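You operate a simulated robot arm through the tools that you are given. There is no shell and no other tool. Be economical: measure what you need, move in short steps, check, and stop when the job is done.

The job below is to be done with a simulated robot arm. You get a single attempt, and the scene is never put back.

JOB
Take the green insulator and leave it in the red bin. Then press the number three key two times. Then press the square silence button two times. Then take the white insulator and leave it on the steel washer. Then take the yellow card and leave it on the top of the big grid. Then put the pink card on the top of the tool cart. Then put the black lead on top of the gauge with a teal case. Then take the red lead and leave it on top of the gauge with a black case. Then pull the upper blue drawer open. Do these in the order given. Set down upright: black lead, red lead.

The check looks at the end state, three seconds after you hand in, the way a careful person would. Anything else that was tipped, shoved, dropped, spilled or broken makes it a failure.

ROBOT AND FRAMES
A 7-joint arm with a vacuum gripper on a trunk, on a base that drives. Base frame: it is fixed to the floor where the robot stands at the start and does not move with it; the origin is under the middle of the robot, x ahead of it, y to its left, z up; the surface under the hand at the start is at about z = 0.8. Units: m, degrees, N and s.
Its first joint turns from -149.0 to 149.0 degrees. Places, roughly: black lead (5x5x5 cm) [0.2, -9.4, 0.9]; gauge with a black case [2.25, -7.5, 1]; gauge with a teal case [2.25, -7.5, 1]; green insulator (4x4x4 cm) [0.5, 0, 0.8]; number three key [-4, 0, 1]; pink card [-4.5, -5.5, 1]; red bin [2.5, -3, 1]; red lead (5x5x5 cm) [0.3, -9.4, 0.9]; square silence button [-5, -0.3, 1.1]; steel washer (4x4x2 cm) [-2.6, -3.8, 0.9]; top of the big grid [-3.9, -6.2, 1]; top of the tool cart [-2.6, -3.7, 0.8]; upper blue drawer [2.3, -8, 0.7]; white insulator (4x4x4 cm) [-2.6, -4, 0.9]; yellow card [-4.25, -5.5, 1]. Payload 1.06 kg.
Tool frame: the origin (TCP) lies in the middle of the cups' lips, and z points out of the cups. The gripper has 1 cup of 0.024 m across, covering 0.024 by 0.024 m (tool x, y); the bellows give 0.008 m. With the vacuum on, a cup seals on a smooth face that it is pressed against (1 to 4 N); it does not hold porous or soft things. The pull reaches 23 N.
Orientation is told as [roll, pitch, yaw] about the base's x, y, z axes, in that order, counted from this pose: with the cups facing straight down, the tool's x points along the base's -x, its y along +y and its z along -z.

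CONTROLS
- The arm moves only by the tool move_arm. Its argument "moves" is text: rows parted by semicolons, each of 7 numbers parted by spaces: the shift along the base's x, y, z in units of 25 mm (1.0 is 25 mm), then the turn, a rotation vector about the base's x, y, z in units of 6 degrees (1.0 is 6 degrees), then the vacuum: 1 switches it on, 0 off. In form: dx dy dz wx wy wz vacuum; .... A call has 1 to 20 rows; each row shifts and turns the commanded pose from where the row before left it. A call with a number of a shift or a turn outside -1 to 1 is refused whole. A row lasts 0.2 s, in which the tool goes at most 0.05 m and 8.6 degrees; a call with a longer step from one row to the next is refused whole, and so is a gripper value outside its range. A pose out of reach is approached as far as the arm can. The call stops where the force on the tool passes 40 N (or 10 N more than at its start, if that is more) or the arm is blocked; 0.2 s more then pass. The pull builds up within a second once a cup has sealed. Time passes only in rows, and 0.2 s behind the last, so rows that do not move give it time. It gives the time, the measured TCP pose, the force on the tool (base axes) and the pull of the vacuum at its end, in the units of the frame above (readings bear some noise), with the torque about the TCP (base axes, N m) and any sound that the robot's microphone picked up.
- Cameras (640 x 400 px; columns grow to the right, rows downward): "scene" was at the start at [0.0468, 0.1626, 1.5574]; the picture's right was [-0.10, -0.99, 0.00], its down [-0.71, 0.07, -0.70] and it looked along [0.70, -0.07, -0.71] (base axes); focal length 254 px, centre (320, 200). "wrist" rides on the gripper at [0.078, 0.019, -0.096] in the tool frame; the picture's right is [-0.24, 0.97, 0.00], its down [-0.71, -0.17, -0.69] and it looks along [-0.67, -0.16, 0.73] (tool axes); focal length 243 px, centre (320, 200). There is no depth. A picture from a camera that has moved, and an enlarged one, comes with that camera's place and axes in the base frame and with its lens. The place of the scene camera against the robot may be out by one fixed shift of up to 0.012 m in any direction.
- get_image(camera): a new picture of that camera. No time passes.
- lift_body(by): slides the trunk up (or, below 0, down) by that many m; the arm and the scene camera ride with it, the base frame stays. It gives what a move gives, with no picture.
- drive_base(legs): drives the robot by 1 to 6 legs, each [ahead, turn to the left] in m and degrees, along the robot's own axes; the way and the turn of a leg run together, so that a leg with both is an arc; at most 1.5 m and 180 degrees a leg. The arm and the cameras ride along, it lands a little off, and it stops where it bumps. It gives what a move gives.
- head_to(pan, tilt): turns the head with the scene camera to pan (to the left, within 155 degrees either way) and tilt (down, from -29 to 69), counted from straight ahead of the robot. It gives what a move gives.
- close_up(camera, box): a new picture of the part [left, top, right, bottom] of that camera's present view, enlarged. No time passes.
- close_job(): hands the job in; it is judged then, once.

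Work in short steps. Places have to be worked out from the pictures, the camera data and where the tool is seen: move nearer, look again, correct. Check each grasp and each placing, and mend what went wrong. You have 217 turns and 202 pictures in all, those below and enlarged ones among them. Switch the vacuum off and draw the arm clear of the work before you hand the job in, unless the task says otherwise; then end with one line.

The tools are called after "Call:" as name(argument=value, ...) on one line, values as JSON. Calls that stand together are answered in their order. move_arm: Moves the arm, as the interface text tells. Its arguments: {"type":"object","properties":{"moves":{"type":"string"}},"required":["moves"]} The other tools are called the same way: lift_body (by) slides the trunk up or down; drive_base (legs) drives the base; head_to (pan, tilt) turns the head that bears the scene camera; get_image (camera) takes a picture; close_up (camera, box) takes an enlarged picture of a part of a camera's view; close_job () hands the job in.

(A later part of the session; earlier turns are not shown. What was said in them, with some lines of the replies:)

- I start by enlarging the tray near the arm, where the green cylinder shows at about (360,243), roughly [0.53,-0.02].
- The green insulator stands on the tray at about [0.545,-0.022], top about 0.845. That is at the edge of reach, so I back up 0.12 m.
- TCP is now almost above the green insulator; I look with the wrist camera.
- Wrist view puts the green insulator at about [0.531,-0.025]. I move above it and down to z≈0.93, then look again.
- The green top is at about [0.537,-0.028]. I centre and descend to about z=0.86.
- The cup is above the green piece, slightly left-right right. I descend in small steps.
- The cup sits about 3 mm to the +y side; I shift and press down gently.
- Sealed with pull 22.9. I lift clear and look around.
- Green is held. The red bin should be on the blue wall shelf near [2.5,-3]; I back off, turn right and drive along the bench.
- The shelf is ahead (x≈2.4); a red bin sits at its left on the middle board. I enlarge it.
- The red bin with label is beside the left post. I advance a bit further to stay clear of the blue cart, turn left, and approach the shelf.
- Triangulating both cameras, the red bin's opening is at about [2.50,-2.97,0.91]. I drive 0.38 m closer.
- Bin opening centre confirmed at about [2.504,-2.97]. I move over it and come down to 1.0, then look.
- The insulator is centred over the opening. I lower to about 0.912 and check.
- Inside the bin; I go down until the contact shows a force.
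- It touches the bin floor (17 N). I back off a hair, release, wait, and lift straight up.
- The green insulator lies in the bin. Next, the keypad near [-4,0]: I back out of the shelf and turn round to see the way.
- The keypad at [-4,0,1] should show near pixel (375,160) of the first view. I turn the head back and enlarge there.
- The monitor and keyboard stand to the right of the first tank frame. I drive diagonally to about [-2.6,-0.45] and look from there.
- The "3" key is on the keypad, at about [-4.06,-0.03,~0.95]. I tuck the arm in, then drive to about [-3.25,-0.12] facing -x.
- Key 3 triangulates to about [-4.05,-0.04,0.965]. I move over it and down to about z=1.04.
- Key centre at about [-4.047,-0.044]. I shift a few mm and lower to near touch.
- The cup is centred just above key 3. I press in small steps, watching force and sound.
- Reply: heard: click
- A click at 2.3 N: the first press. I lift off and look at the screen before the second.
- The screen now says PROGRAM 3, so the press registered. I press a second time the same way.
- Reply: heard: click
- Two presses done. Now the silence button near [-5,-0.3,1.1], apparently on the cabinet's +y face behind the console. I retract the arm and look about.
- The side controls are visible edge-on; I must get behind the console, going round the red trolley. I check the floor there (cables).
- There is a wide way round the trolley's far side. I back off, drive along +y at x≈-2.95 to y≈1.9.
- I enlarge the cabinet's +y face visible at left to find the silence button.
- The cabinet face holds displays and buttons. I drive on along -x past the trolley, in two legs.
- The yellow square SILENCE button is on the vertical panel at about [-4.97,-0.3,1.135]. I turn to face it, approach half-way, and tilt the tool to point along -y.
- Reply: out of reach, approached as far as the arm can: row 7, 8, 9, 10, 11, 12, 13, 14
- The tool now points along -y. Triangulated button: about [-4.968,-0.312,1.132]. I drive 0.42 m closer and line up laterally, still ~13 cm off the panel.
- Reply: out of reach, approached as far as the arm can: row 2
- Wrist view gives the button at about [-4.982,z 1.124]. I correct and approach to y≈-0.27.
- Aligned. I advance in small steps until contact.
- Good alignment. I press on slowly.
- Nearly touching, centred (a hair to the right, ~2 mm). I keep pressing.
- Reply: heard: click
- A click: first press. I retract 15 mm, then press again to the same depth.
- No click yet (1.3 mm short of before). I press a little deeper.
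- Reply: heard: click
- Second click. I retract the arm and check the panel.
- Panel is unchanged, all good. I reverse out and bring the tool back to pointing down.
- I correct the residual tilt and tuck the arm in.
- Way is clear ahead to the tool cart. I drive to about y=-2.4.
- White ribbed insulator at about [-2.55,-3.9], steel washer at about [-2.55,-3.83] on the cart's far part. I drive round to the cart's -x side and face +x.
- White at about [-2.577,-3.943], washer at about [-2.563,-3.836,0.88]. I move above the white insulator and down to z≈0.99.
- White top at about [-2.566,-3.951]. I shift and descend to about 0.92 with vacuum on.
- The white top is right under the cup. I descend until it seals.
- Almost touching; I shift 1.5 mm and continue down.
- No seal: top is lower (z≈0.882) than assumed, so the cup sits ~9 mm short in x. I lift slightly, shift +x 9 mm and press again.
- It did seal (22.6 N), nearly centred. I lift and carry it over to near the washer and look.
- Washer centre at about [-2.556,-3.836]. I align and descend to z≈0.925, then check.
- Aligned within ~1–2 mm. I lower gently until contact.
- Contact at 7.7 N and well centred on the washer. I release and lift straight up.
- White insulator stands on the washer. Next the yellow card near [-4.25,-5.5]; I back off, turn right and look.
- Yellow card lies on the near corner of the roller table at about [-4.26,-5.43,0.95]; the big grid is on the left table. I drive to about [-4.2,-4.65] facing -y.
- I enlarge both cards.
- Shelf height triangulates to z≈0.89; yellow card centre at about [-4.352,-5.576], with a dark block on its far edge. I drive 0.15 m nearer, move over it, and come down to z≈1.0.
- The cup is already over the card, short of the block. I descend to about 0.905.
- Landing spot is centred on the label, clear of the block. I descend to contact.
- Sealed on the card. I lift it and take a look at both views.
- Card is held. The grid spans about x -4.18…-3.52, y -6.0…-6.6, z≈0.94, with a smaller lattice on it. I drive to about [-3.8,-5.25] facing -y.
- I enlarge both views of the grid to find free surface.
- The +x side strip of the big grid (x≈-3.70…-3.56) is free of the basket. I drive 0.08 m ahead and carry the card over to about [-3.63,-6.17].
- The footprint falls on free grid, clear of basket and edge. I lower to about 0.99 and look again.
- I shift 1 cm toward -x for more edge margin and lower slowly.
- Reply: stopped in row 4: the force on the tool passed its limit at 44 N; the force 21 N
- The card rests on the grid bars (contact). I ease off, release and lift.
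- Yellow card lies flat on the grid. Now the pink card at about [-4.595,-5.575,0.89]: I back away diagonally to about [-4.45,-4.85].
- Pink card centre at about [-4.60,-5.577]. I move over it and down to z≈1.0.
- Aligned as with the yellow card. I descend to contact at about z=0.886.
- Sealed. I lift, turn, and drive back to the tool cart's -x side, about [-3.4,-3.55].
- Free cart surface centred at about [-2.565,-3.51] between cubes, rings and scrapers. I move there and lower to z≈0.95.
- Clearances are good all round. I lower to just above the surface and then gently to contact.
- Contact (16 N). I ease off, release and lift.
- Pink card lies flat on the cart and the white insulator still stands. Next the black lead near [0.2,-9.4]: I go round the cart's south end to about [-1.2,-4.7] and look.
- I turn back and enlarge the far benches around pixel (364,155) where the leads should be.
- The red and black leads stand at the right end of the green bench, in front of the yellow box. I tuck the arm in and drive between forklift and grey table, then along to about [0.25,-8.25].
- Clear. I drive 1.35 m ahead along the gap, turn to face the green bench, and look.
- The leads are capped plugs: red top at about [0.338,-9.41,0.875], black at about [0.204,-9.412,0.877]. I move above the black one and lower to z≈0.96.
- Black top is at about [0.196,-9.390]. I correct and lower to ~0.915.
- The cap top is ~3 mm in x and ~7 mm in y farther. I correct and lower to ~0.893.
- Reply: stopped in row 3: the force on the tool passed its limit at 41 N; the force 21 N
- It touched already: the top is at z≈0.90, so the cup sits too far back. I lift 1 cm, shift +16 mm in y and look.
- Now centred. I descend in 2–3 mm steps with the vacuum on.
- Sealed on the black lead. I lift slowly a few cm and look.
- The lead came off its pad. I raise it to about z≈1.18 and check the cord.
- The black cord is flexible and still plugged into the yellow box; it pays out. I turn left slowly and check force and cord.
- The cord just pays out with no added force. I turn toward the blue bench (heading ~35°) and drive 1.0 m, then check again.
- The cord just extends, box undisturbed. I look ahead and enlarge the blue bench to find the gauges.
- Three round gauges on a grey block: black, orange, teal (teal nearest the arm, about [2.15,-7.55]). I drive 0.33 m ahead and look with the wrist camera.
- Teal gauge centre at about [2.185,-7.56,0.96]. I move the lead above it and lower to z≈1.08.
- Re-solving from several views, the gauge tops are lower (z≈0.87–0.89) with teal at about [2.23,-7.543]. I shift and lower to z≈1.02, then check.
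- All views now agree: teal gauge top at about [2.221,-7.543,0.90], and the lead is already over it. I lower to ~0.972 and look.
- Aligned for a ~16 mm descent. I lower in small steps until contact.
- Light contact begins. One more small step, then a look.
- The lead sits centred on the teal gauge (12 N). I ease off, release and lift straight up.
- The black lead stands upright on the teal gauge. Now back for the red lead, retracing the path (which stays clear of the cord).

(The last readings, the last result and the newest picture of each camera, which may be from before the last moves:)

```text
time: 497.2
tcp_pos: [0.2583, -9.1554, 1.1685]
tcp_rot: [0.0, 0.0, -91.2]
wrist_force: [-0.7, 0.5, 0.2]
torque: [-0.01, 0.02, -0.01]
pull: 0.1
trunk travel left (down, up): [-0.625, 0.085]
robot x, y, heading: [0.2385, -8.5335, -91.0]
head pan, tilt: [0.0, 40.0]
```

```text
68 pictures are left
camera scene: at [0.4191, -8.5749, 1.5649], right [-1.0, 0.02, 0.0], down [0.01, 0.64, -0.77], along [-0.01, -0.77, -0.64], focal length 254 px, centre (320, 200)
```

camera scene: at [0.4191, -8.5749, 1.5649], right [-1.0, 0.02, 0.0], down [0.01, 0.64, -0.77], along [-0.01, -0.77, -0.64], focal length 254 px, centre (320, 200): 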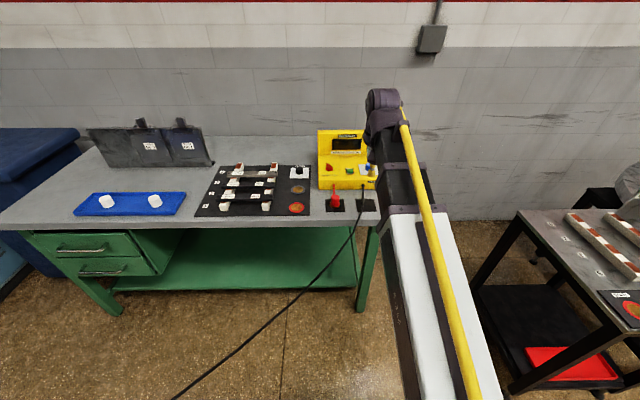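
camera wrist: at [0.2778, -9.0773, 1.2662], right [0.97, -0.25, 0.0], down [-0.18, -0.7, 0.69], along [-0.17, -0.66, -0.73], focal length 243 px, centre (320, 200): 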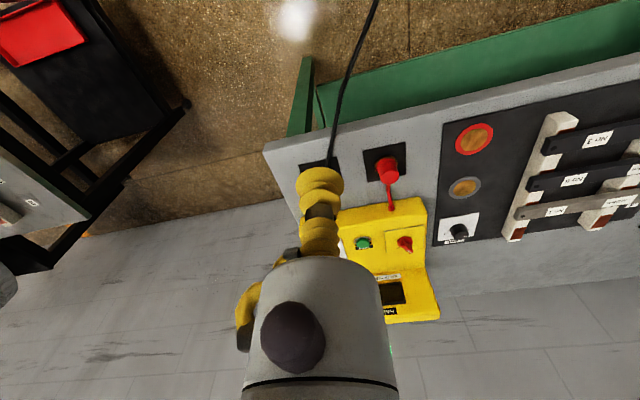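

Red lead top at about [0.332,-9.375,0.90]. I move above it and lower to z≈0.97.

Call:
move_arm(moves="0.4 -1 0 0 0 0 0; 0.4 -1 0 0 0 0 0; 0.4 -1 0 0 0 0 0; 0.4 -1 0 0 0 0 0; 0.4 -1 0 0 0 0 0; 0.4 -1 0 0 0 0 0; 0.5 -1 0 0 0 0 0; 0 -1 0 0 0 0 0; 0 -0.7 -1 0 0 0 0; 0 0 -1 0 0 0 0; 0 0 -1 0 0 0 0; 0 0 -1 0 0 0 0; 0 0 -1 0 0 0 0; 0 0 -1 0 0 0 0; 0 0 -1 0 0 0 0; 0 0 -0.8 0 0 0 0; 0 0 0 0 0 0 0")

Call:
get_image(camera="wrist")

```text
time: 500.8
tcp_pos: [0.3291, -9.3735, 0.9736]
tcp_rot: [0.0, 0.0, -91.0]
wrist_force: [-1.0, 0.2, -0.2]
torque: [0.0, -0.04, 0.03]
pull: 0.0
trunk travel left (down, up): [-0.625, 0.085]
robot x, y, heading: [0.2385, -8.5369, -90.7]
head pan, tilt: [0.0, 40.0]
```

```text
67 pictures are left
camera wrist: at [0.3503, -9.2951, 1.0698], right [0.97, -0.25, 0.0], down [-0.18, -0.7, 0.69], along [-0.17, -0.66, -0.73], focal length 243 px, centre (320, 200)
```

wrist: 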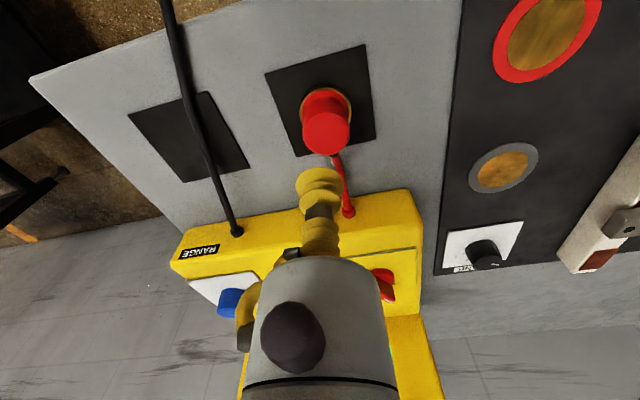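

Red top at about [0.333,-9.380]. I correct and lower to ~0.92 with a close look.

Call:
move_arm(moves="0.16 -0.2 -1 0 0 0 0; 0 0 -1 0 0 0 0; 0 0 -0.15 0 0 0 0; 0 0 0 0 0 0 0")

Call:
close_up(camera="wrist", box=[250, 70, 410, 210])

```text
time: 501.8
tcp_pos: [0.3337, -9.3785, 0.9197]
tcp_rot: [0.1, 0.0, -91.1]
wrist_force: [-1.2, 0.7, -0.7]
torque: [-0.01, -0.01, 0.01]
pull: 0.1
trunk travel left (down, up): [-0.625, 0.085]
robot x, y, heading: [0.2438, -8.5333, -90.9]
head pan, tilt: [0.0, 40.0]
```

```text
2.86 times, centred on (330, 140) of wrist
camera zoom: at [0.3542, -9.2998, 1.0165], right [0.97, -0.25, 0.0], down [-0.18, -0.7, 0.69], along [-0.17, -0.66, -0.73], focal length 693 px, centre (291, 371)
```

zoom: 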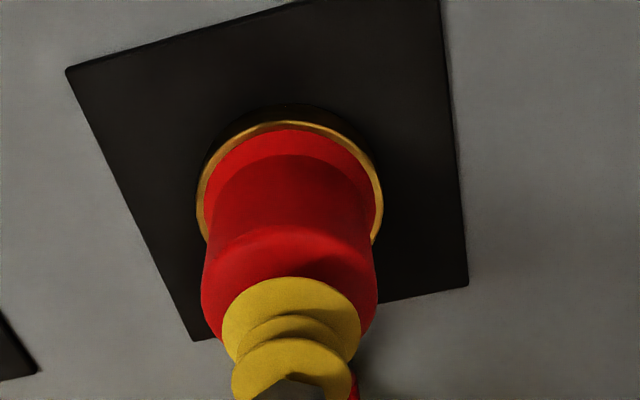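

Slight -3 mm y correction, then down to contact with vacuum on.

Call:
move_arm(moves="-0.04 -0.12 -0.3 0 0 0 1; 0 0 -0.12 0 0 0 1; 0 0 0 0 0 0 1")

```text
time: 502.6
tcp_pos: [0.3336, -9.3821, 0.91]
tcp_rot: [-0.1, 0.0, -91.0]
wrist_force: [-0.9, -1.3, 1.4]
torque: [-0.03, 0.02, -0.02]
pull: 22.8
trunk travel left (down, up): [-0.625, 0.085]
robot x, y, heading: [0.2381, -8.5335, -91.0]
head pan, tilt: [0.0, 40.0]
```

Sealed. I lift gently and draw the lead toward the robot, then look.

Call:
move_arm(moves="0 0 0.3 0 0 0 1; 0 0 0.6 0 0 0 1; 0 0 1 0 0 0 1; 0 0 1 0 0 0 1; 0 0.5 1 0 0 0 1; 0 0.5 1 0 0 0 1; 0 0.5 1 0 0 0 1; 0 0.5 1 0 0 0 1; 0 1 1 0 0 0 1; 0 1 1 0 0 0 1; 0 1 1 0 0 0 1; 0 1 0.9 0 0 0 1; 0 1 0 0 0 0 1; 0 0 0 0 0 0 1")

Call:
get_image(camera="wrist")

```text
time: 505.6
tcp_pos: [0.3326, -9.2049, 1.1803]
tcp_rot: [0.0, 0.0, -91.1]
wrist_force: [0.0, 0.3, -1.7]
torque: [-0.01, -0.01, 0.0]
pull: 23.7
trunk travel left (down, up): [-0.625, 0.085]
robot x, y, heading: [0.2393, -8.533, -90.8]
head pan, tilt: [0.0, 40.0]
```

```text
65 pictures are left
camera wrist: at [0.3533, -9.1273, 1.2772], right [0.97, -0.25, 0.0], down [-0.18, -0.7, 0.69], along [-0.17, -0.66, -0.73], focal length 243 px, centre (320, 200)
```

wrist: 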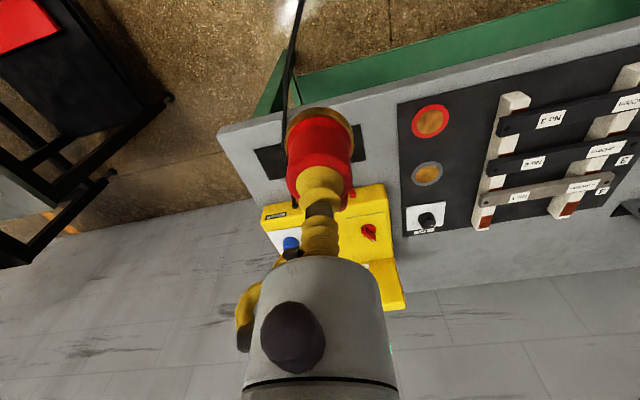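

Red lead held. I retrace the path to the blue bench, ending slightly further in +y.

Call:
drive_base(legs=[[-0.2, 0], [0, 129], [1.1, 0], [0, -38], [0.28, 0]])

Call:
head_to(pan=5, tilt=30)

Call:
get_image(camera="wrist")

Call:
get_image(camera="scene")

```text
time: 521.0
tcp_pos: [2.0566, -7.5437, 1.1795]
tcp_rot: [0.0, 0.0, 0.4]
wrist_force: [0.1, 0.7, -1.8]
torque: [0.02, 0.0, -0.02]
pull: 22.9
trunk travel left (down, up): [-0.625, 0.085]
robot x, y, heading: [1.3899, -7.6547, 0.4]
head pan, tilt: [0.0, 40.0]
```

```text
time: 521.8
tcp_pos: [2.0562, -7.5441, 1.1801]
tcp_rot: [0.1, 0.1, 0.3]
wrist_force: [1.2, 0.3, -2.5]
torque: [0.02, 0.04, -0.01]
pull: 23.2
trunk travel left (down, up): [-0.625, 0.085]
robot x, y, heading: [1.3878, -7.6579, 0.5]
head pan, tilt: [5.0, 30.0]
```

```text
64 pictures are left
camera wrist: at [1.9772, -7.5247, 1.277], right [0.23, 0.97, 0.0], down [0.71, -0.17, 0.69], along [0.67, -0.16, -0.73], focal length 243 px, centre (320, 200)
```

wrist: 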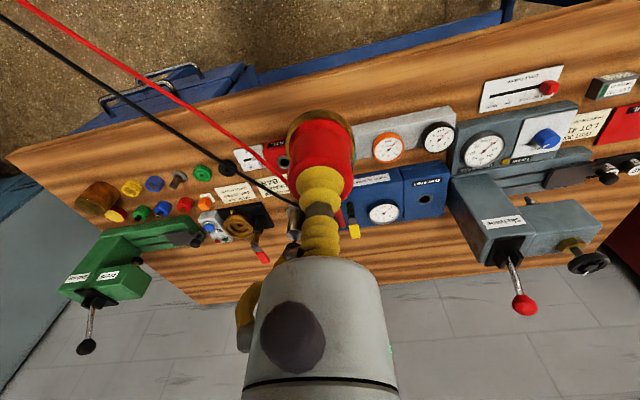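

```text
63 pictures are left
camera scene: at [1.4397, -7.4758, 1.5802], right [0.1, -1.0, 0.0], down [-0.5, -0.05, -0.87], along [0.86, 0.08, -0.5], focal length 254 px, centre (320, 200)
```

scene: 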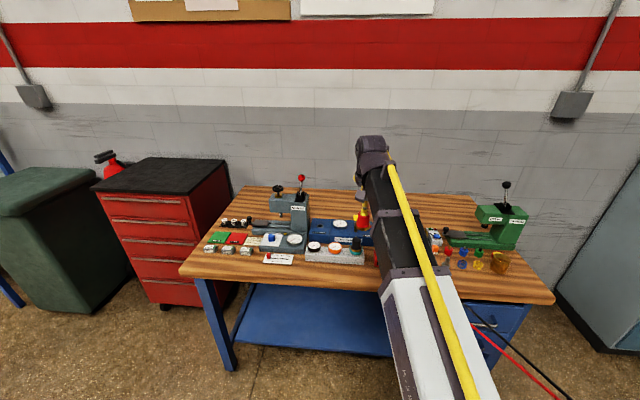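

Black gauge at about [2.226,-7.375,0.90]; black lead still stands. I move over it and lower to z≈1.03.

Call:
move_arm(moves="0.5 1 0 0 0 0 1; 0.5 1 0 0 0 0 1; 1 1 0 0 0 0 1; 1 1 0 0 0 0 1; 1 1 0 0 0 0 1; 1 1 0 0 0 0 1; 1 0.8 0 0 0 0 1; 0.8 0 0 0 0 0 1; 0 0 -1 0 0 0 1; 0 0 -1 0 0 0 1; 0 0 -1 0 0 0 1; 0 0 -1 0 0 0 1; 0 0 -1 0 0 0 1; 0 0 -1 0 0 0 1; 0 0 0 0 0 0 1")

Call:
get_image(camera="wrist")

Call:
close_up(camera="scene", box=[260, 160, 400, 270])

```text
time: 525.0
tcp_pos: [2.2262, -7.374, 1.0291]
tcp_rot: [-0.1, 0.0, 0.2]
wrist_force: [0.0, -0.3, -1.9]
torque: [0.02, 0.03, 0.0]
pull: 22.9
trunk travel left (down, up): [-0.625, 0.085]
robot x, y, heading: [1.3858, -7.6557, 0.4]
head pan, tilt: [5.0, 30.0]
```

```text
62 pictures are left
camera wrist: at [2.1474, -7.3552, 1.1264], right [0.23, 0.97, 0.0], down [0.71, -0.17, 0.69], along [0.67, -0.16, -0.73], focal length 243 px, centre (320, 200)
```

wrist: 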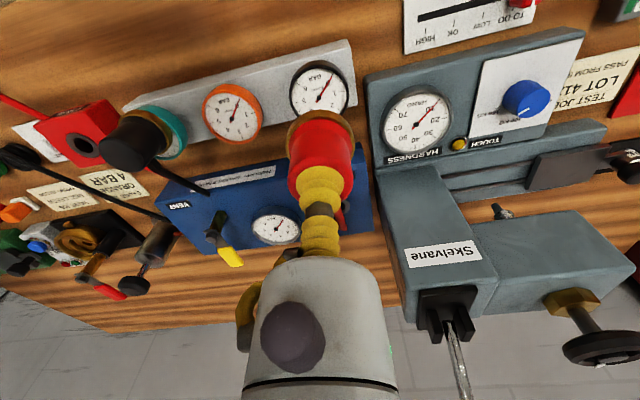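

```text
3.64 times, centred on (330, 215) of scene
camera zoom: at [1.4399, -7.4757, 1.5802], right [0.1, -1.0, 0.0], down [-0.5, -0.05, -0.87], along [0.86, 0.08, -0.5], focal length 924 px, centre (284, 146)
```

zoom: 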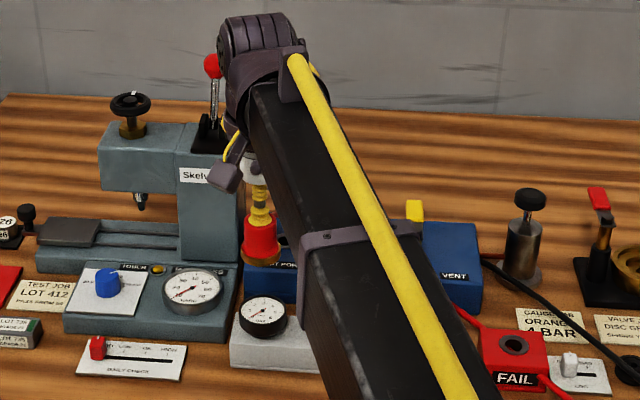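

Aligned; clearance to the press column is ~9 cm. I lower to ~0.965 and check.

Call:
move_arm(moves="-0.08 0 -1 0 0 0 1; 0 0 -1 0 0 0 1; 0 0 -0.6 0 0 0 1; 0 0 0 0 0 0 1")

Call:
close_up(camera="wrist", box=[220, 40, 440, 220])

Call:
close_up(camera="scene", box=[290, 200, 370, 260])

```text
time: 526.0
tcp_pos: [2.2237, -7.3749, 0.9658]
tcp_rot: [0.1, -0.1, 0.3]
wrist_force: [-0.5, 0.0, -1.8]
torque: [0.03, 0.0, 0.03]
pull: 23.0
trunk travel left (down, up): [-0.625, 0.085]
robot x, y, heading: [1.3844, -7.6531, 0.6]
head pan, tilt: [5.0, 30.0]
```

```text
2.22 times, centred on (330, 130) of wrist
camera zoom: at [2.1456, -7.3549, 1.0615], right [0.23, 0.97, 0.0], down [0.71, -0.17, 0.69], along [0.67, -0.16, -0.73], focal length 539 px, centre (298, 356)
```

zoom: 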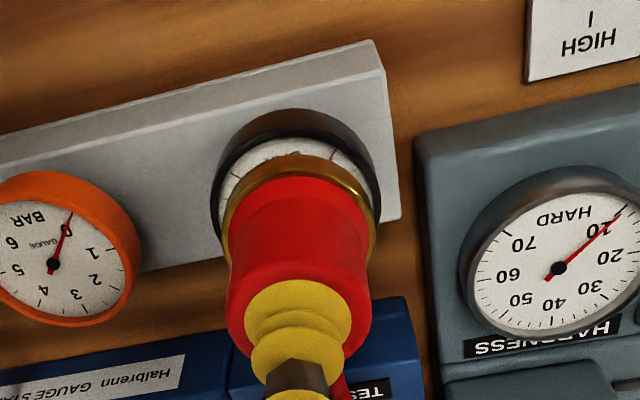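

```text
6.67 times, centred on (330, 230) of scene
camera zoom: at [1.4399, -7.4757, 1.5802], right [0.1, -1.0, 0.0], down [-0.5, -0.05, -0.87], along [0.86, 0.08, -0.5], focal length 1695 px, centre (253, 0)
```

zoom: 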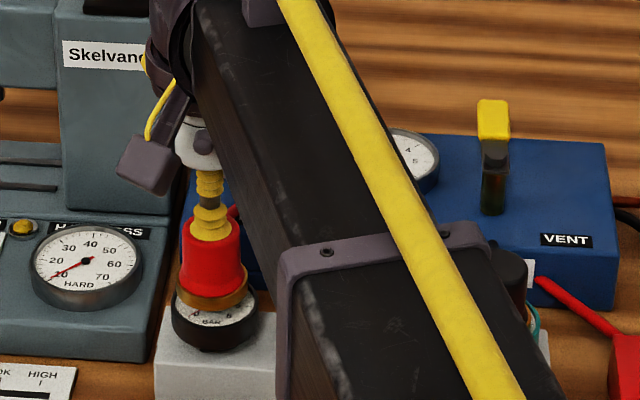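

The gauge is ~5 mm nearer in x. I shift by that and continue down.

Call:
move_arm(moves="-0.2 -0.04 -0.3 0 0 0 1; 0 0 0 0 0 0 1")

Call:
close_up(camera="wrist", box=[220, 40, 440, 220])

```text
time: 526.6
tcp_pos: [2.2189, -7.3761, 0.9569]
tcp_rot: [0.0, 0.0, 0.3]
wrist_force: [0.1, 0.3, -1.2]
torque: [0.0, 0.02, 0.02]
pull: 22.9
trunk travel left (down, up): [-0.625, 0.085]
robot x, y, heading: [1.3837, -7.6567, 0.3]
head pan, tilt: [5.0, 30.0]
```

```text
2.22 times, centred on (330, 130) of wrist
camera zoom: at [2.1405, -7.3559, 1.0539], right [0.23, 0.97, 0.0], down [0.71, -0.17, 0.69], along [0.67, -0.16, -0.73], focal length 539 px, centre (298, 356)
```

zoom: 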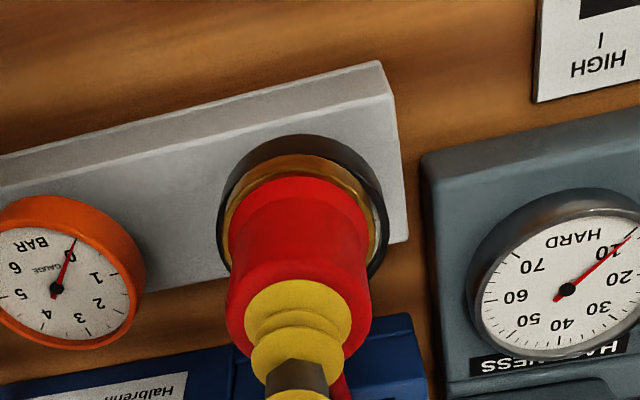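

Well centred. I go down to contact.

Call:
move_arm(moves="0 0 -0.1 0 0 0 1; 0 0 -0.1 0 0 0 1; 0 0 0 0 0 0 1")

```text
time: 527.4
tcp_pos: [2.2193, -7.374, 0.9535]
tcp_rot: [-0.1, -0.1, 0.2]
wrist_force: [0.9, -1.2, 6.6]
torque: [-0.03, -0.06, 0.01]
pull: 22.9
trunk travel left (down, up): [-0.625, 0.085]
robot x, y, heading: [1.3825, -7.6549, 0.6]
head pan, tilt: [5.0, 30.0]
```

Contact (6.6 N). I release and lift straight up.

Call:
move_arm(moves="0 0 0.04 0 0 0 1; 0 0 0.04 0 0 0 0; 0 0 0 0 0 0 0; 0 0 0 0 0 0 0; 0 0 0 0 0 0 0; 0 0 0.2 0 0 0 0; 0 0 0.4 0 0 0 0; 0 0 1 0 0 0 0; 0 0 1 0 0 0 0; 0 0 1 0 0 0 0; 0 0 1 0 0 0 0; 0 0 1 0 0 0 0; 0 0 1 0 0 0 0; 0 0 1 0 0 0 0; 0 0 1 0 0 0 0; 0 0 0 0 0 0 0")

Call:
get_image(camera="wrist")

Call:
close_up(camera="scene", box=[260, 180, 420, 290])

```text
time: 530.8
tcp_pos: [2.2186, -7.3744, 1.1702]
tcp_rot: [-0.1, 0.0, 0.3]
wrist_force: [0.5, -0.4, 0.7]
torque: [0.0, 0.01, 0.05]
pull: 0.1
trunk travel left (down, up): [-0.625, 0.085]
robot x, y, heading: [1.3874, -7.6562, 0.5]
head pan, tilt: [5.0, 30.0]
```

```text
57 pictures are left
camera wrist: at [2.1403, -7.3563, 1.2665], right [0.23, 0.97, 0.0], down [0.71, -0.17, 0.69], along [0.67, -0.16, -0.73], focal length 243 px, centre (320, 200)
```

wrist: 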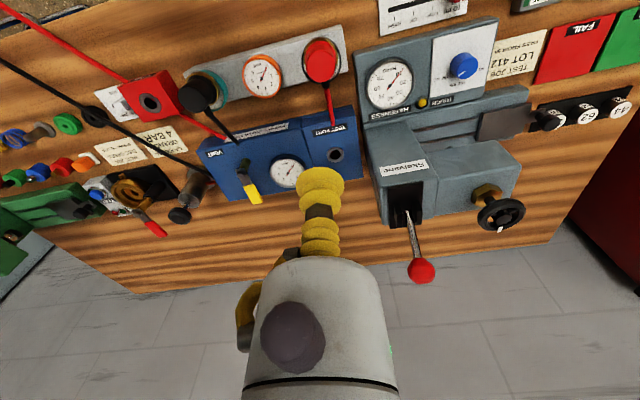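

```text
3.64 times, centred on (340, 235) of scene
camera zoom: at [1.4396, -7.4758, 1.5802], right [0.1, -1.0, 0.0], down [-0.5, -0.05, -0.87], along [0.86, 0.08, -0.5], focal length 924 px, centre (247, 73)
```

zoom: 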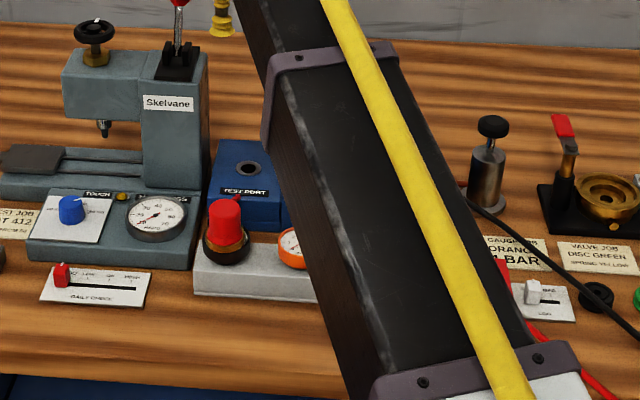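

Both leads stand upright on their gauges. Last, the upper blue drawer: I retract, back away and look at the drawer fronts.

Call:
move_arm(moves="-1 -0.5 0 0 0 0 0; -1 -0.5 0 0 0 0 0; -1 -0.5 0 0 0 0 0; -1 -0.5 0 0 0 0 0; -1 -0.5 0 0 0 0 0; -1 -0.5 0 0 0 0 0; -1 -0.5 0 0 0 0 0; -1 -0.5 0 0 0 0 0; 0 0 0 0 0 0 0")

Call:
drive_base(legs=[[-0.5, 0]])

Call:
head_to(pan=-25, tilt=38)

Call:
get_image(camera="scene")

Call:
get_image(camera="wrist")

```text
time: 532.8
tcp_pos: [2.0188, -7.476, 1.1698]
tcp_rot: [0.0, 0.0, 0.4]
wrist_force: [0.4, -0.8, -0.7]
torque: [0.01, 0.01, 0.0]
pull: 0.1
trunk travel left (down, up): [-0.625, 0.085]
robot x, y, heading: [1.3848, -7.6585, 0.6]
head pan, tilt: [5.0, 30.0]
```

```text
time: 535.7
tcp_pos: [1.5159, -7.481, 1.1704]
tcp_rot: [0.1, 0.1, 0.2]
wrist_force: [0.7, 0.0, 0.3]
torque: [0.0, 0.0, 0.02]
pull: 0.1
trunk travel left (down, up): [-0.625, 0.085]
robot x, y, heading: [0.8817, -7.6619, 0.3]
head pan, tilt: [5.0, 30.0]
```

```text
time: 536.7
tcp_pos: [1.514, -7.4817, 1.1691]
tcp_rot: [0.0, -0.1, 0.3]
wrist_force: [0.2, -0.5, 0.8]
torque: [0.0, -0.03, 0.04]
pull: 0.0
trunk travel left (down, up): [-0.625, 0.085]
robot x, y, heading: [0.8843, -7.661, 0.3]
head pan, tilt: [-25.0, 38.0]
```

```text
55 pictures are left
camera scene: at [0.9246, -7.5245, 1.5679], right [-0.42, -0.91, 0.0], down [-0.56, 0.26, -0.79], along [0.72, -0.33, -0.62], focal length 254 px, centre (320, 200)
```

scene: 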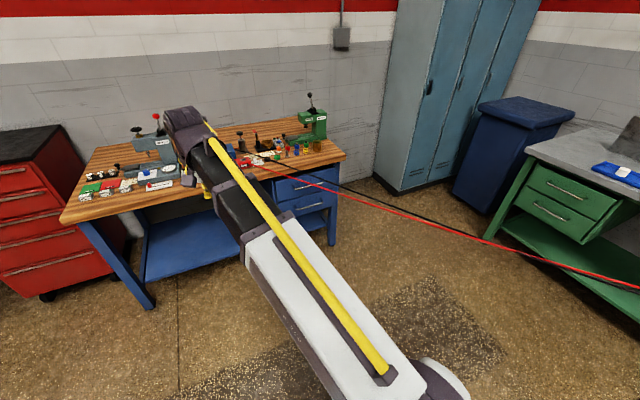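

```text
54 pictures are left
camera wrist: at [1.4366, -7.4619, 1.2669], right [0.23, 0.97, 0.0], down [0.71, -0.17, 0.69], along [0.67, -0.16, -0.73], focal length 243 px, centre (320, 200)
```

wrist: 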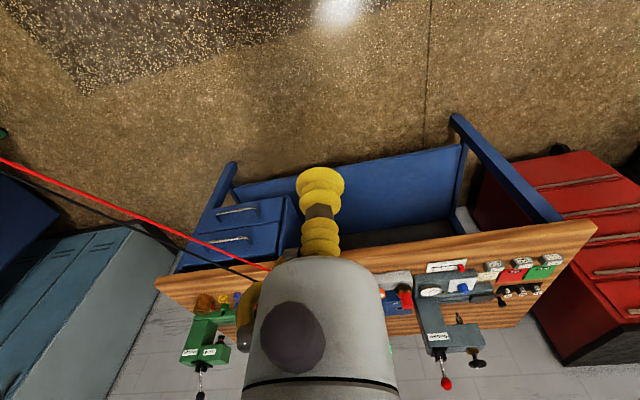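

The upper drawer is right of centre under the bench. I drive to about [1.1,-8.0] facing the drawers, lower the trunk 0.4 m for a horizontal approach, and look.

Call:
drive_base(legs=[[0, -58.8], [0.42, 0], [0, 58.5]])

Call:
head_to(pan=0, tilt=40)

Call:
get_image(camera="scene")

Call:
close_up(camera="scene", box=[240, 130, 440, 280])

```text
time: 544.4
tcp_pos: [1.7368, -7.8374, 1.1693]
tcp_rot: [0.0, 0.0, 0.1]
wrist_force: [0.4, 0.2, 0.5]
torque: [-0.01, 0.04, -0.01]
pull: 0.1
trunk travel left (down, up): [-0.625, 0.085]
robot x, y, heading: [1.1056, -8.0162, 0.4]
head pan, tilt: [-25.0, 38.0]
```

```text
time: 545.3
tcp_pos: [1.737, -7.838, 1.1697]
tcp_rot: [-0.1, 0.0, 0.1]
wrist_force: [-0.8, -0.4, 0.3]
torque: [0.03, -0.02, 0.01]
pull: 0.1
trunk travel left (down, up): [-0.625, 0.085]
robot x, y, heading: [1.1024, -8.0142, 0.3]
head pan, tilt: [0.0, 40.0]
```

```text
53 pictures are left
camera scene: at [1.1537, -7.8432, 1.5649], right [0.0, -1.0, 0.0], down [-0.64, 0.0, -0.77], along [0.77, 0.0, -0.64], focal length 254 px, centre (320, 200)
```

scene: 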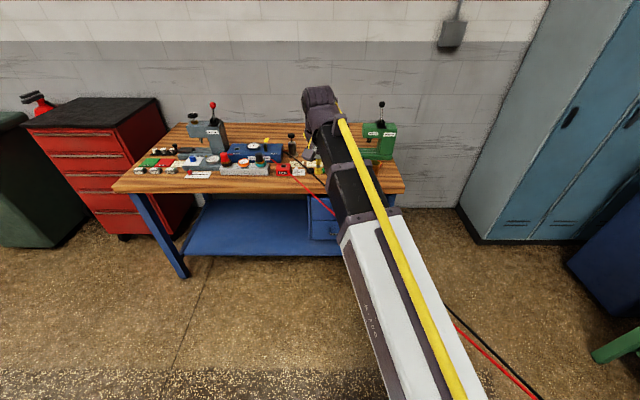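

```text
2.67 times, centred on (340, 205) of scene
camera zoom: at [1.1537, -7.8432, 1.5649], right [0.0, -1.0, 0.0], down [-0.64, 0.0, -0.77], along [0.77, 0.0, -0.64], focal length 678 px, centre (267, 187)
```

zoom: 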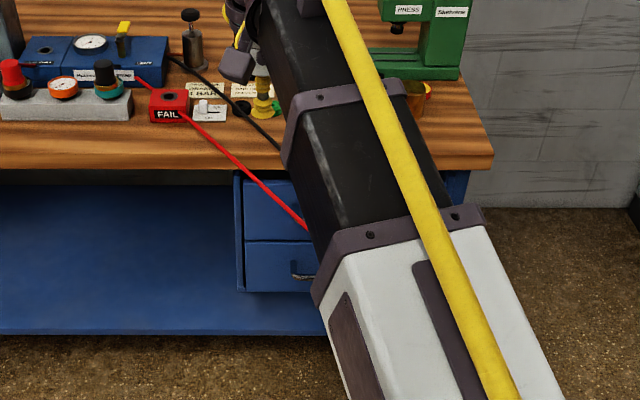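

From the views, the upper drawer front is at x≈2.16, y≈-7.80…-8.12, z≈0.575–0.735, handle at about [2.14,-7.96,0.64]. I lower the trunk 0.42 m and tilt the tool to point along +x.

Call:
lift_body(by=-0.42)

Call:
move_arm(moves="-0.6 -0.6 0 0 0 0 0; -0.6 -0.6 0 0 -1 0 0; 0 0 0 0 -1 0 0; 0 0 0 0 -1 0 0; 0 0 0 0 -1 0 0; 0 0 0 0 -1 0 0; 0 0 0 0 -1 0 0; 0 0 0 0 -1 0 0; 0 0 0 0 -1 0 0; 0 0 0 0 -1 0 0; 0 0 0 0 -1 0 0; 0 0 0 0 -1 0 0; 0 0 0 0 -1 0 0; 0 0 0 0 -1 0 0; 0 0 0 0 -1 0 0; 0 0 0 0 -1 0 0; 0 0 0 0 0 0 0")

Call:
get_image(camera="wrist")

Call:
get_image(camera="scene")

```text
refused: -0.42 is not a number from -0.4 to 0.4
```

```text
time: 548.9
tcp_pos: [1.7938, -7.8333, 1.1987]
tcp_rot: [-124.1, -89.9, 124.1]
wrist_force: [0.7, -0.2, -0.2]
torque: [0.03, 0.0, 0.0]
pull: 0.0
out of reach, approached as far as the arm can: row 9, 10, 11, 12, 13, 14, 15, 16
trunk travel left (down, up): [-0.625, 0.085]
robot x, y, heading: [1.1072, -8.0137, 0.0]
head pan, tilt: [0.0, 40.0]
```

```text
51 pictures are left
camera wrist: at [1.6994, -7.8144, 1.1215], right [0.0, 0.97, 0.23], down [-0.69, -0.17, 0.71], along [0.73, -0.16, 0.67], focal length 243 px, centre (320, 200)
```

wrist: 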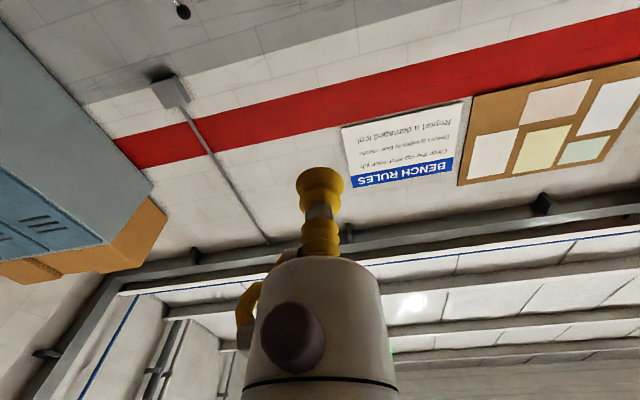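

```text
50 pictures are left
camera scene: at [1.1537, -7.8431, 1.5649], right [0.01, -1.0, 0.0], down [-0.64, 0.0, -0.77], along [0.77, 0.0, -0.64], focal length 254 px, centre (320, 200)
```

scene: 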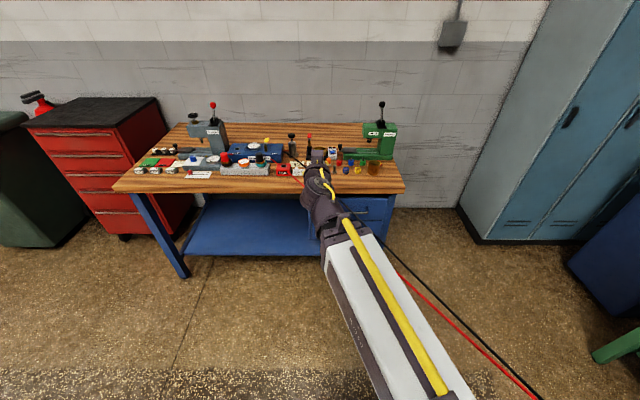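

The lift is limited to 0.4 m per call. The tool is horizontal at x≈1.79, clear of the bench edge (x≈2.05); I lower the trunk 0.4 and then 0.12 m.

Call:
lift_body(by=-0.4)

Call:
lift_body(by=-0.12)

Call:
get_image(camera="wrist")

Call:
head_to(pan=0, tilt=20)

Call:
get_image(camera="scene")

```text
time: 552.8
tcp_pos: [1.7952, -7.8352, 0.7975]
tcp_rot: [-103.5, -89.9, 103.5]
wrist_force: [0.9, 0.6, 0.2]
torque: [-0.01, 0.03, -0.04]
pull: 0.1
trunk travel left (down, up): [-0.225, 0.485]
robot x, y, heading: [1.1045, -8.0119, 0.2]
head pan, tilt: [0.0, 40.0]
```

```text
time: 554.2
tcp_pos: [1.795, -7.835, 0.6791]
tcp_rot: [-103.9, -90.0, 103.8]
wrist_force: [-0.8, -0.3, -0.4]
torque: [0.0, 0.03, 0.0]
pull: 0.0
trunk travel left (down, up): [-0.105, 0.605]
robot x, y, heading: [1.1035, -8.0131, 0.5]
head pan, tilt: [0.0, 40.0]
```

```text
49 pictures are left
camera wrist: at [1.6993, -7.8147, 0.6017], right [0.0, 0.97, 0.23], down [-0.69, -0.17, 0.71], along [0.73, -0.16, 0.67], focal length 243 px, centre (320, 200)
```

wrist: 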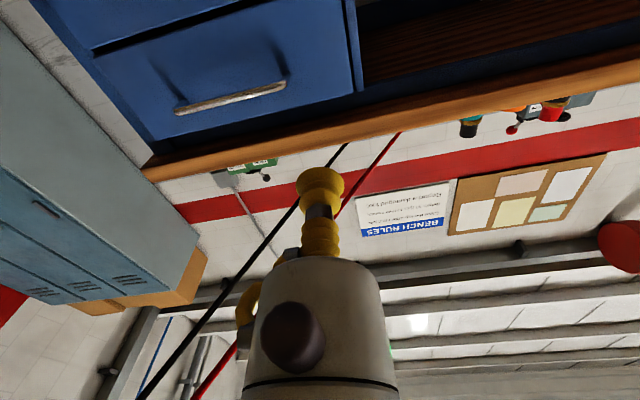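

```text
time: 555.1
tcp_pos: [1.7939, -7.8341, 0.6777]
tcp_rot: [-103.9, -89.9, 103.8]
wrist_force: [-0.7, 0.3, 0.4]
torque: [0.01, 0.01, 0.02]
pull: 0.2
trunk travel left (down, up): [-0.105, 0.605]
robot x, y, heading: [1.1064, -8.0125, 0.4]
head pan, tilt: [0.0, 20.0]
```

```text
48 pictures are left
camera scene: at [1.1618, -7.8431, 1.0762], right [0.01, -1.0, 0.0], down [-0.34, 0.0, -0.94], along [0.94, 0.01, -0.34], focal length 254 px, centre (320, 200)
```

scene: 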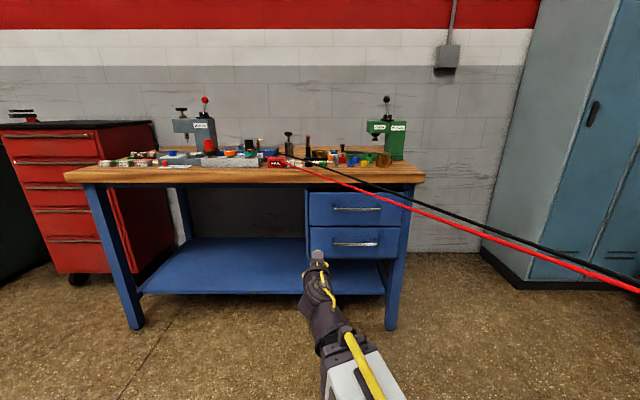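

Now well seen: upper drawer face at x≈2.09, z 0.63–0.775, handle at [2.06,-7.975,0.71]; free face left of the handle at y≈-7.835, where the tool already points. I drive 0.15 m forward, raise to z≈0.70 and look.

Call:
drive_base(legs=[[0.15, 0]])

Call:
move_arm(moves="0.8 0 0.8 0 0 0 0; 0.6 0 0.1 0 0 0 0; 0 0 0 0 0 0 0")

Call:
get_image(camera="wrist")

Call:
get_image(camera="scene")

```text
time: 556.5
tcp_pos: [1.9476, -7.8329, 0.6787]
tcp_rot: [-103.9, -89.9, 104.0]
wrist_force: [0.0, 0.2, 0.1]
torque: [0.01, 0.0, 0.01]
pull: 0.1
trunk travel left (down, up): [-0.105, 0.605]
robot x, y, heading: [1.255, -8.0153, 0.2]
head pan, tilt: [0.0, 20.0]
```

```text
time: 557.3
tcp_pos: [1.983, -7.8323, 0.7028]
tcp_rot: [-105.1, -89.9, 105.1]
wrist_force: [-0.1, -0.1, 0.2]
torque: [0.02, -0.02, 0.01]
pull: 0.0
trunk travel left (down, up): [-0.105, 0.605]
robot x, y, heading: [1.256, -8.0141, 0.3]
head pan, tilt: [0.0, 20.0]
```

```text
47 pictures are left
camera wrist: at [1.8868, -7.8132, 0.6245], right [0.0, 0.97, 0.23], down [-0.69, -0.17, 0.71], along [0.73, -0.16, 0.67], focal length 243 px, centre (320, 200)
```

wrist: 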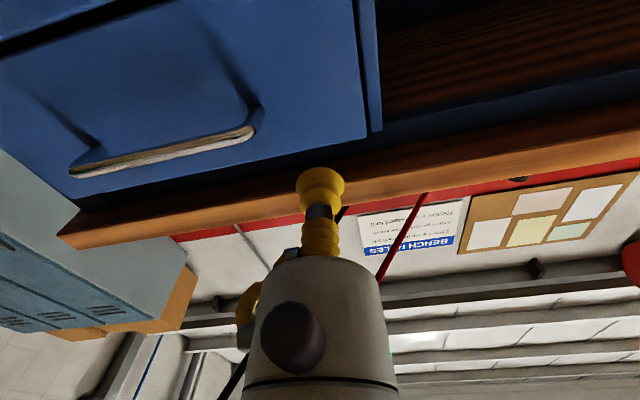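

```text
46 pictures are left
camera scene: at [1.314, -7.8422, 1.0763], right [0.01, -1.0, 0.0], down [-0.34, 0.0, -0.94], along [0.94, 0.01, -0.34], focal length 254 px, centre (320, 200)
```

scene: 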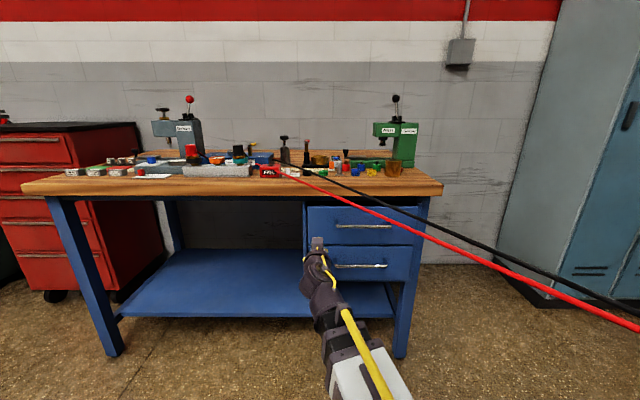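

The landing spot is on plain face, ~5 cm from the handle end and ~4 cm from the edge. I switch the vacuum on and advance to x≈2.07, then slowly.

Call:
move_arm(moves="1 0 0 0 0 0 1; 1 0 0 0 0 0 1; 1 0 0 0 0 0 1; 0.5 0 0 0 0 0 1; 0 0 0 0 0 0 1")

Call:
get_image(camera="wrist")

```text
time: 558.5
tcp_pos: [2.0701, -7.8332, 0.7016]
tcp_rot: [-107.0, -89.9, 106.9]
wrist_force: [-0.5, -0.3, -0.2]
torque: [-0.01, -0.02, -0.03]
pull: 0.1
trunk travel left (down, up): [-0.105, 0.605]
robot x, y, heading: [1.2572, -8.0108, 0.3]
head pan, tilt: [0.0, 20.0]
```

```text
45 pictures are left
camera wrist: at [1.9743, -7.8136, 0.6241], right [0.0, 0.97, 0.23], down [-0.69, -0.17, 0.71], along [0.73, -0.16, 0.67], focal length 243 px, centre (320, 200)
```

wrist: 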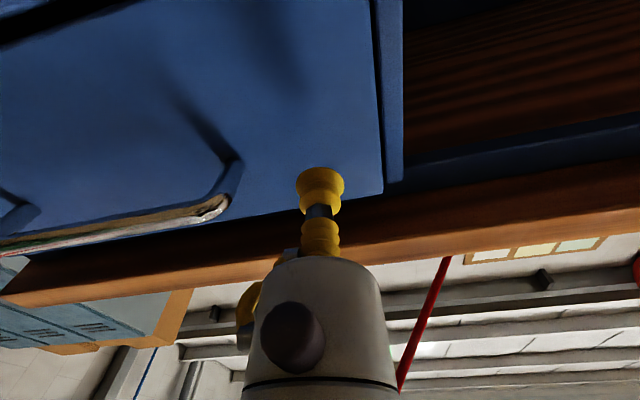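

Still free of contact. I advance in small steps.

Call:
move_arm(moves="0.3 0 0 0 0 0 1; 0.3 0 0 0 0 0 1; 0.2 0 0 0 0 0 1; 0 0 0 0 0 0 1")

Call:
close_up(camera="wrist", box=[220, 90, 420, 230])

```text
time: 559.5
tcp_pos: [2.0894, -7.835, 0.7007]
tcp_rot: [-100.3, -89.9, 100.3]
wrist_force: [0.5, 0.1, 0.7]
torque: [0.0, -0.01, 0.0]
pull: 0.1
trunk travel left (down, up): [-0.105, 0.605]
robot x, y, heading: [1.2549, -8.0137, 0.4]
head pan, tilt: [0.0, 20.0]
```

```text
2.86 times, centred on (320, 160) of wrist
camera zoom: at [1.994, -7.8136, 0.6243], right [0.0, 0.97, 0.23], down [-0.69, -0.17, 0.71], along [0.73, -0.16, 0.67], focal length 693 px, centre (320, 314)
```

zoom: 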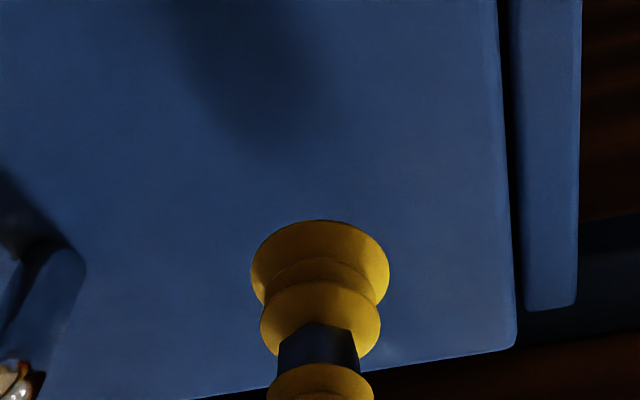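

Call:
move_arm(moves="0.2 0 0 0 0 0 1; 0.2 0 0 0 0 0 1; 0.2 0 0 0 0 0 1; 0 0 0 0 0 0 1")

```text
time: 560.5
tcp_pos: [2.1041, -7.8338, 0.7014]
tcp_rot: [-100.7, -89.9, 100.6]
wrist_force: [0.1, 0.1, 0.2]
torque: [0.02, 0.0, -0.02]
pull: 0.1
trunk travel left (down, up): [-0.105, 0.605]
robot x, y, heading: [1.2516, -8.0124, 0.4]
head pan, tilt: [0.0, 20.0]
```

Call:
move_arm(moves="0.16 0 0 0 0 0 1; 0.16 0 0 0 0 0 1; 0.16 0 0 0 0 0 1; 0 0 0 0 0 0 1")

Call:
get_image(camera="wrist")

```text
time: 561.5
tcp_pos: [2.1154, -7.8326, 0.7005]
tcp_rot: [-96.8, -89.9, 96.9]
wrist_force: [-16.7, -1.5, -7.6]
torque: [-0.07, 0.01, 0.0]
pull: 22.6
trunk travel left (down, up): [-0.105, 0.605]
robot x, y, heading: [1.2543, -8.0124, 0.5]
head pan, tilt: [0.0, 20.0]
```

```text
43 pictures are left
camera wrist: at [2.0203, -7.8135, 0.624], right [0.0, 0.97, 0.23], down [-0.69, -0.17, 0.71], along [0.73, -0.16, 0.67], focal length 243 px, centre (320, 200)
```

wrist: 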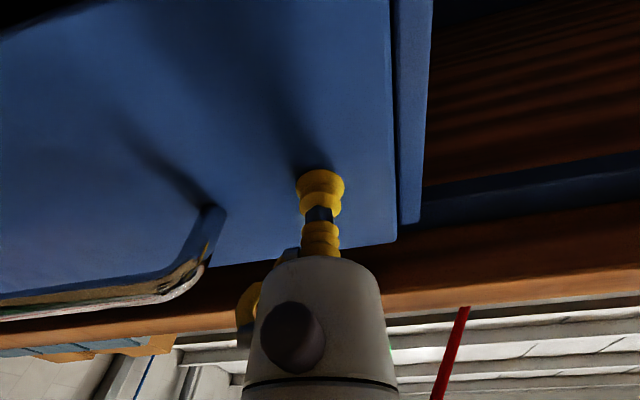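

Sealed on the drawer face (22.6 N). I pull back slowly along -x.

Call:
move_arm(moves="-0.1 0 0 0 0 0 1; -0.2 0 0 0 0 0 1; -0.3 0 0 0 0 0 1; -0.4 0 0 0 0 0 1; -0.4 0 0 0 0 0 1; -0.4 0 0 0 0 0 1; 0 0 0 0 0 0 1")

Call:
get_image(camera="scene")

```text
time: 563.1
tcp_pos: [2.0712, -7.8329, 0.701]
tcp_rot: [-97.6, -89.9, 97.7]
wrist_force: [-1.3, 2.2, -2.9]
torque: [0.05, -0.01, -0.02]
pull: 22.9
trunk travel left (down, up): [-0.105, 0.605]
robot x, y, heading: [1.2534, -8.0129, 0.3]
head pan, tilt: [0.0, 20.0]
```

```text
42 pictures are left
camera scene: at [1.314, -7.842, 1.0762], right [0.01, -1.0, 0.0], down [-0.34, 0.0, -0.94], along [0.94, 0.01, -0.34], focal length 254 px, centre (320, 200)
```

scene: 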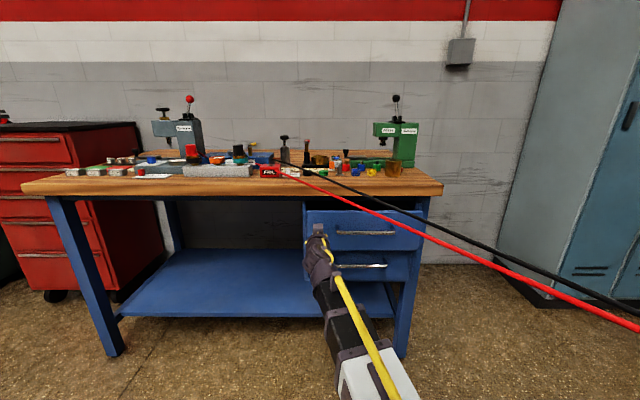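

The drawer is coming out. I keep pulling another 12 cm.

Call:
move_arm(moves="-0.4 0 0 0 0 0 1; -0.4 0 0 0 0 0 1; -0.4 0 0 0 0 0 1; -0.4 0 0 0 0 0 1; -0.4 0 0 0 0 0 1; -0.4 0 0 0 0 0 1; -0.4 0 0 0 0 0 1; -0.4 0 0 0 0 0 1; -0.4 0 0 0 0 0 1; -0.4 0 0 0 0 0 1; -0.4 0 0 0 0 0 1; -0.4 0 0 0 0 0 1; 0 0 0 0 0 0 1")

Call:
get_image(camera="scene")

```text
time: 565.9
tcp_pos: [1.9502, -7.8338, 0.7008]
tcp_rot: [-106.7, -89.9, 106.8]
wrist_force: [-1.3, 0.3, 0.3]
torque: [-0.11, -0.01, 0.04]
pull: 22.9
trunk travel left (down, up): [-0.105, 0.605]
robot x, y, heading: [1.2533, -8.0136, 0.4]
head pan, tilt: [0.0, 20.0]
```

```text
41 pictures are left
camera scene: at [1.3138, -7.8422, 1.0763], right [0.01, -1.0, 0.0], down [-0.34, 0.0, -0.94], along [0.94, 0.01, -0.34], focal length 254 px, centre (320, 200)
```

scene: 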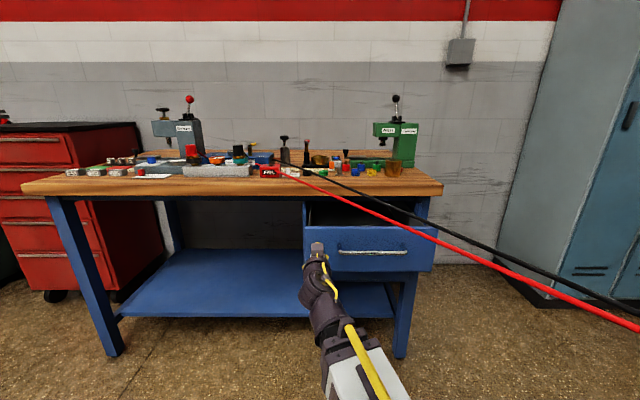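

About 16 cm open. I drive the base back 0.08 m to open it further.

Call:
drive_base(legs=[[-0.08, 0]])

```text
time: 566.9
tcp_pos: [1.8717, -7.8344, 0.7008]
tcp_rot: [-106.6, -90.0, 106.6]
wrist_force: [1.1, 4.6, -0.6]
torque: [0.08, -0.01, -0.01]
pull: 22.8
trunk travel left (down, up): [-0.105, 0.605]
robot x, y, heading: [1.1743, -8.0146, 0.1]
head pan, tilt: [0.0, 20.0]
```

About 24 cm open now. I release the vacuum, wait, and back the robot away.

Call:
move_arm(moves="0 0 0 0 0 0 0; 0 0 0 0 0 0 0; 0 0 0 0 0 0 0; 0 0 0 0 0 0 0; 0 0 0 0 0 0 0")

Call:
drive_base(legs=[[-0.25, 0]])

Call:
get_image(camera="scene")

Call:
close_up(camera="scene", box=[170, 120, 310, 210])

```text
time: 568.1
tcp_pos: [1.8725, -7.8324, 0.6999]
tcp_rot: [-115.6, -90.0, 115.7]
wrist_force: [0.0, 0.3, 0.4]
torque: [0.0, 0.0, -0.01]
pull: 0.1
trunk travel left (down, up): [-0.105, 0.605]
robot x, y, heading: [1.1768, -8.0174, 0.4]
head pan, tilt: [0.0, 20.0]
```

```text
time: 569.9
tcp_pos: [1.6229, -7.8334, 0.7011]
tcp_rot: [-115.3, -89.9, 115.4]
wrist_force: [0.2, -0.4, -0.1]
torque: [0.01, 0.04, 0.01]
pull: 0.1
trunk travel left (down, up): [-0.105, 0.605]
robot x, y, heading: [0.9276, -8.013, 0.1]
head pan, tilt: [0.0, 20.0]
```

```text
40 pictures are left
camera scene: at [0.9845, -7.8441, 1.0763], right [0.01, -1.0, 0.0], down [-0.34, 0.0, -0.94], along [0.94, 0.01, -0.34], focal length 254 px, centre (320, 200)
```

scene: 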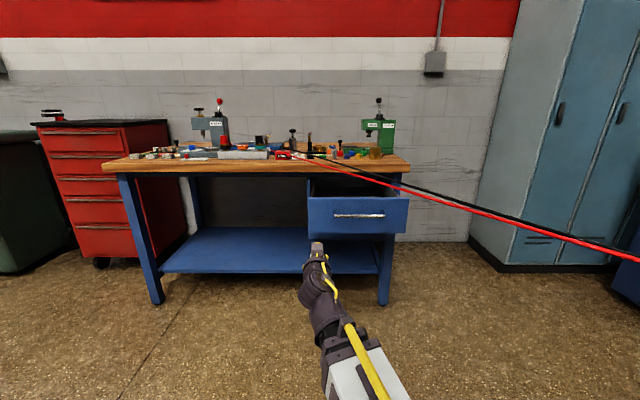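

```text
4.44 times, centred on (240, 165) of scene
camera zoom: at [0.9845, -7.8441, 1.0763], right [0.01, -1.0, 0.0], down [-0.34, 0.0, -0.94], along [0.94, 0.01, -0.34], focal length 1130 px, centre (676, 356)
```

zoom: 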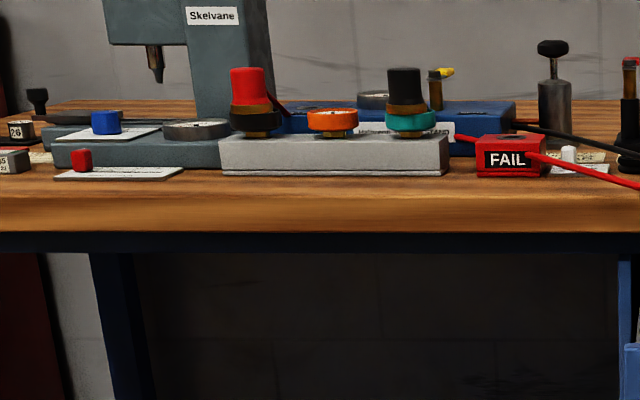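

Drawer open, both leads upright on their gauges. A last check that the yellow tester on the green bench was not pulled.

Call:
head_to(pan=-105, tilt=12)

Call:
get_image(camera="scene")

```text
time: 571.8
tcp_pos: [1.623, -7.8343, 0.7011]
tcp_rot: [-116.3, -89.9, 116.4]
wrist_force: [-0.4, 0.5, 0.6]
torque: [0.02, -0.03, -0.02]
pull: 0.1
trunk travel left (down, up): [-0.105, 0.605]
robot x, y, heading: [0.9269, -8.0178, 0.3]
head pan, tilt: [-105.0, 12.0]
```

```text
38 pictures are left
camera scene: at [0.8678, -7.935, 1.0893], right [-0.97, 0.25, 0.0], down [0.05, 0.2, -0.98], along [-0.25, -0.95, -0.21], focal length 254 px, centre (320, 200)
```

scene: 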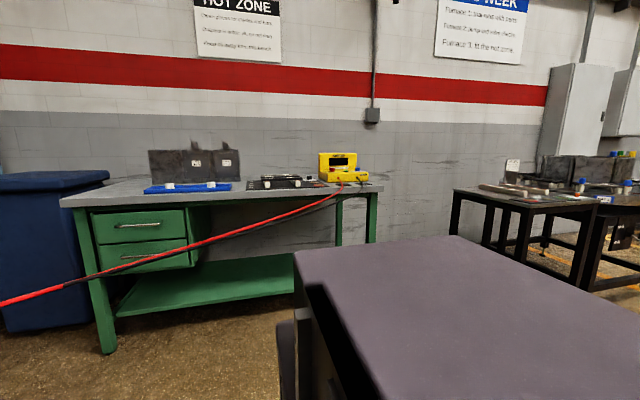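

All is in place: the tester is unmoved, the vacuum is off and the arm is clear. I hand in.

Call:
close_job()

```text
The job is handed in.
```

All nine steps were done in the order given and the job is handed in; in the last pictures I took of each, the pieces were where they belong, both leads were upright, and the upper blue drawer was about 24 cm open.
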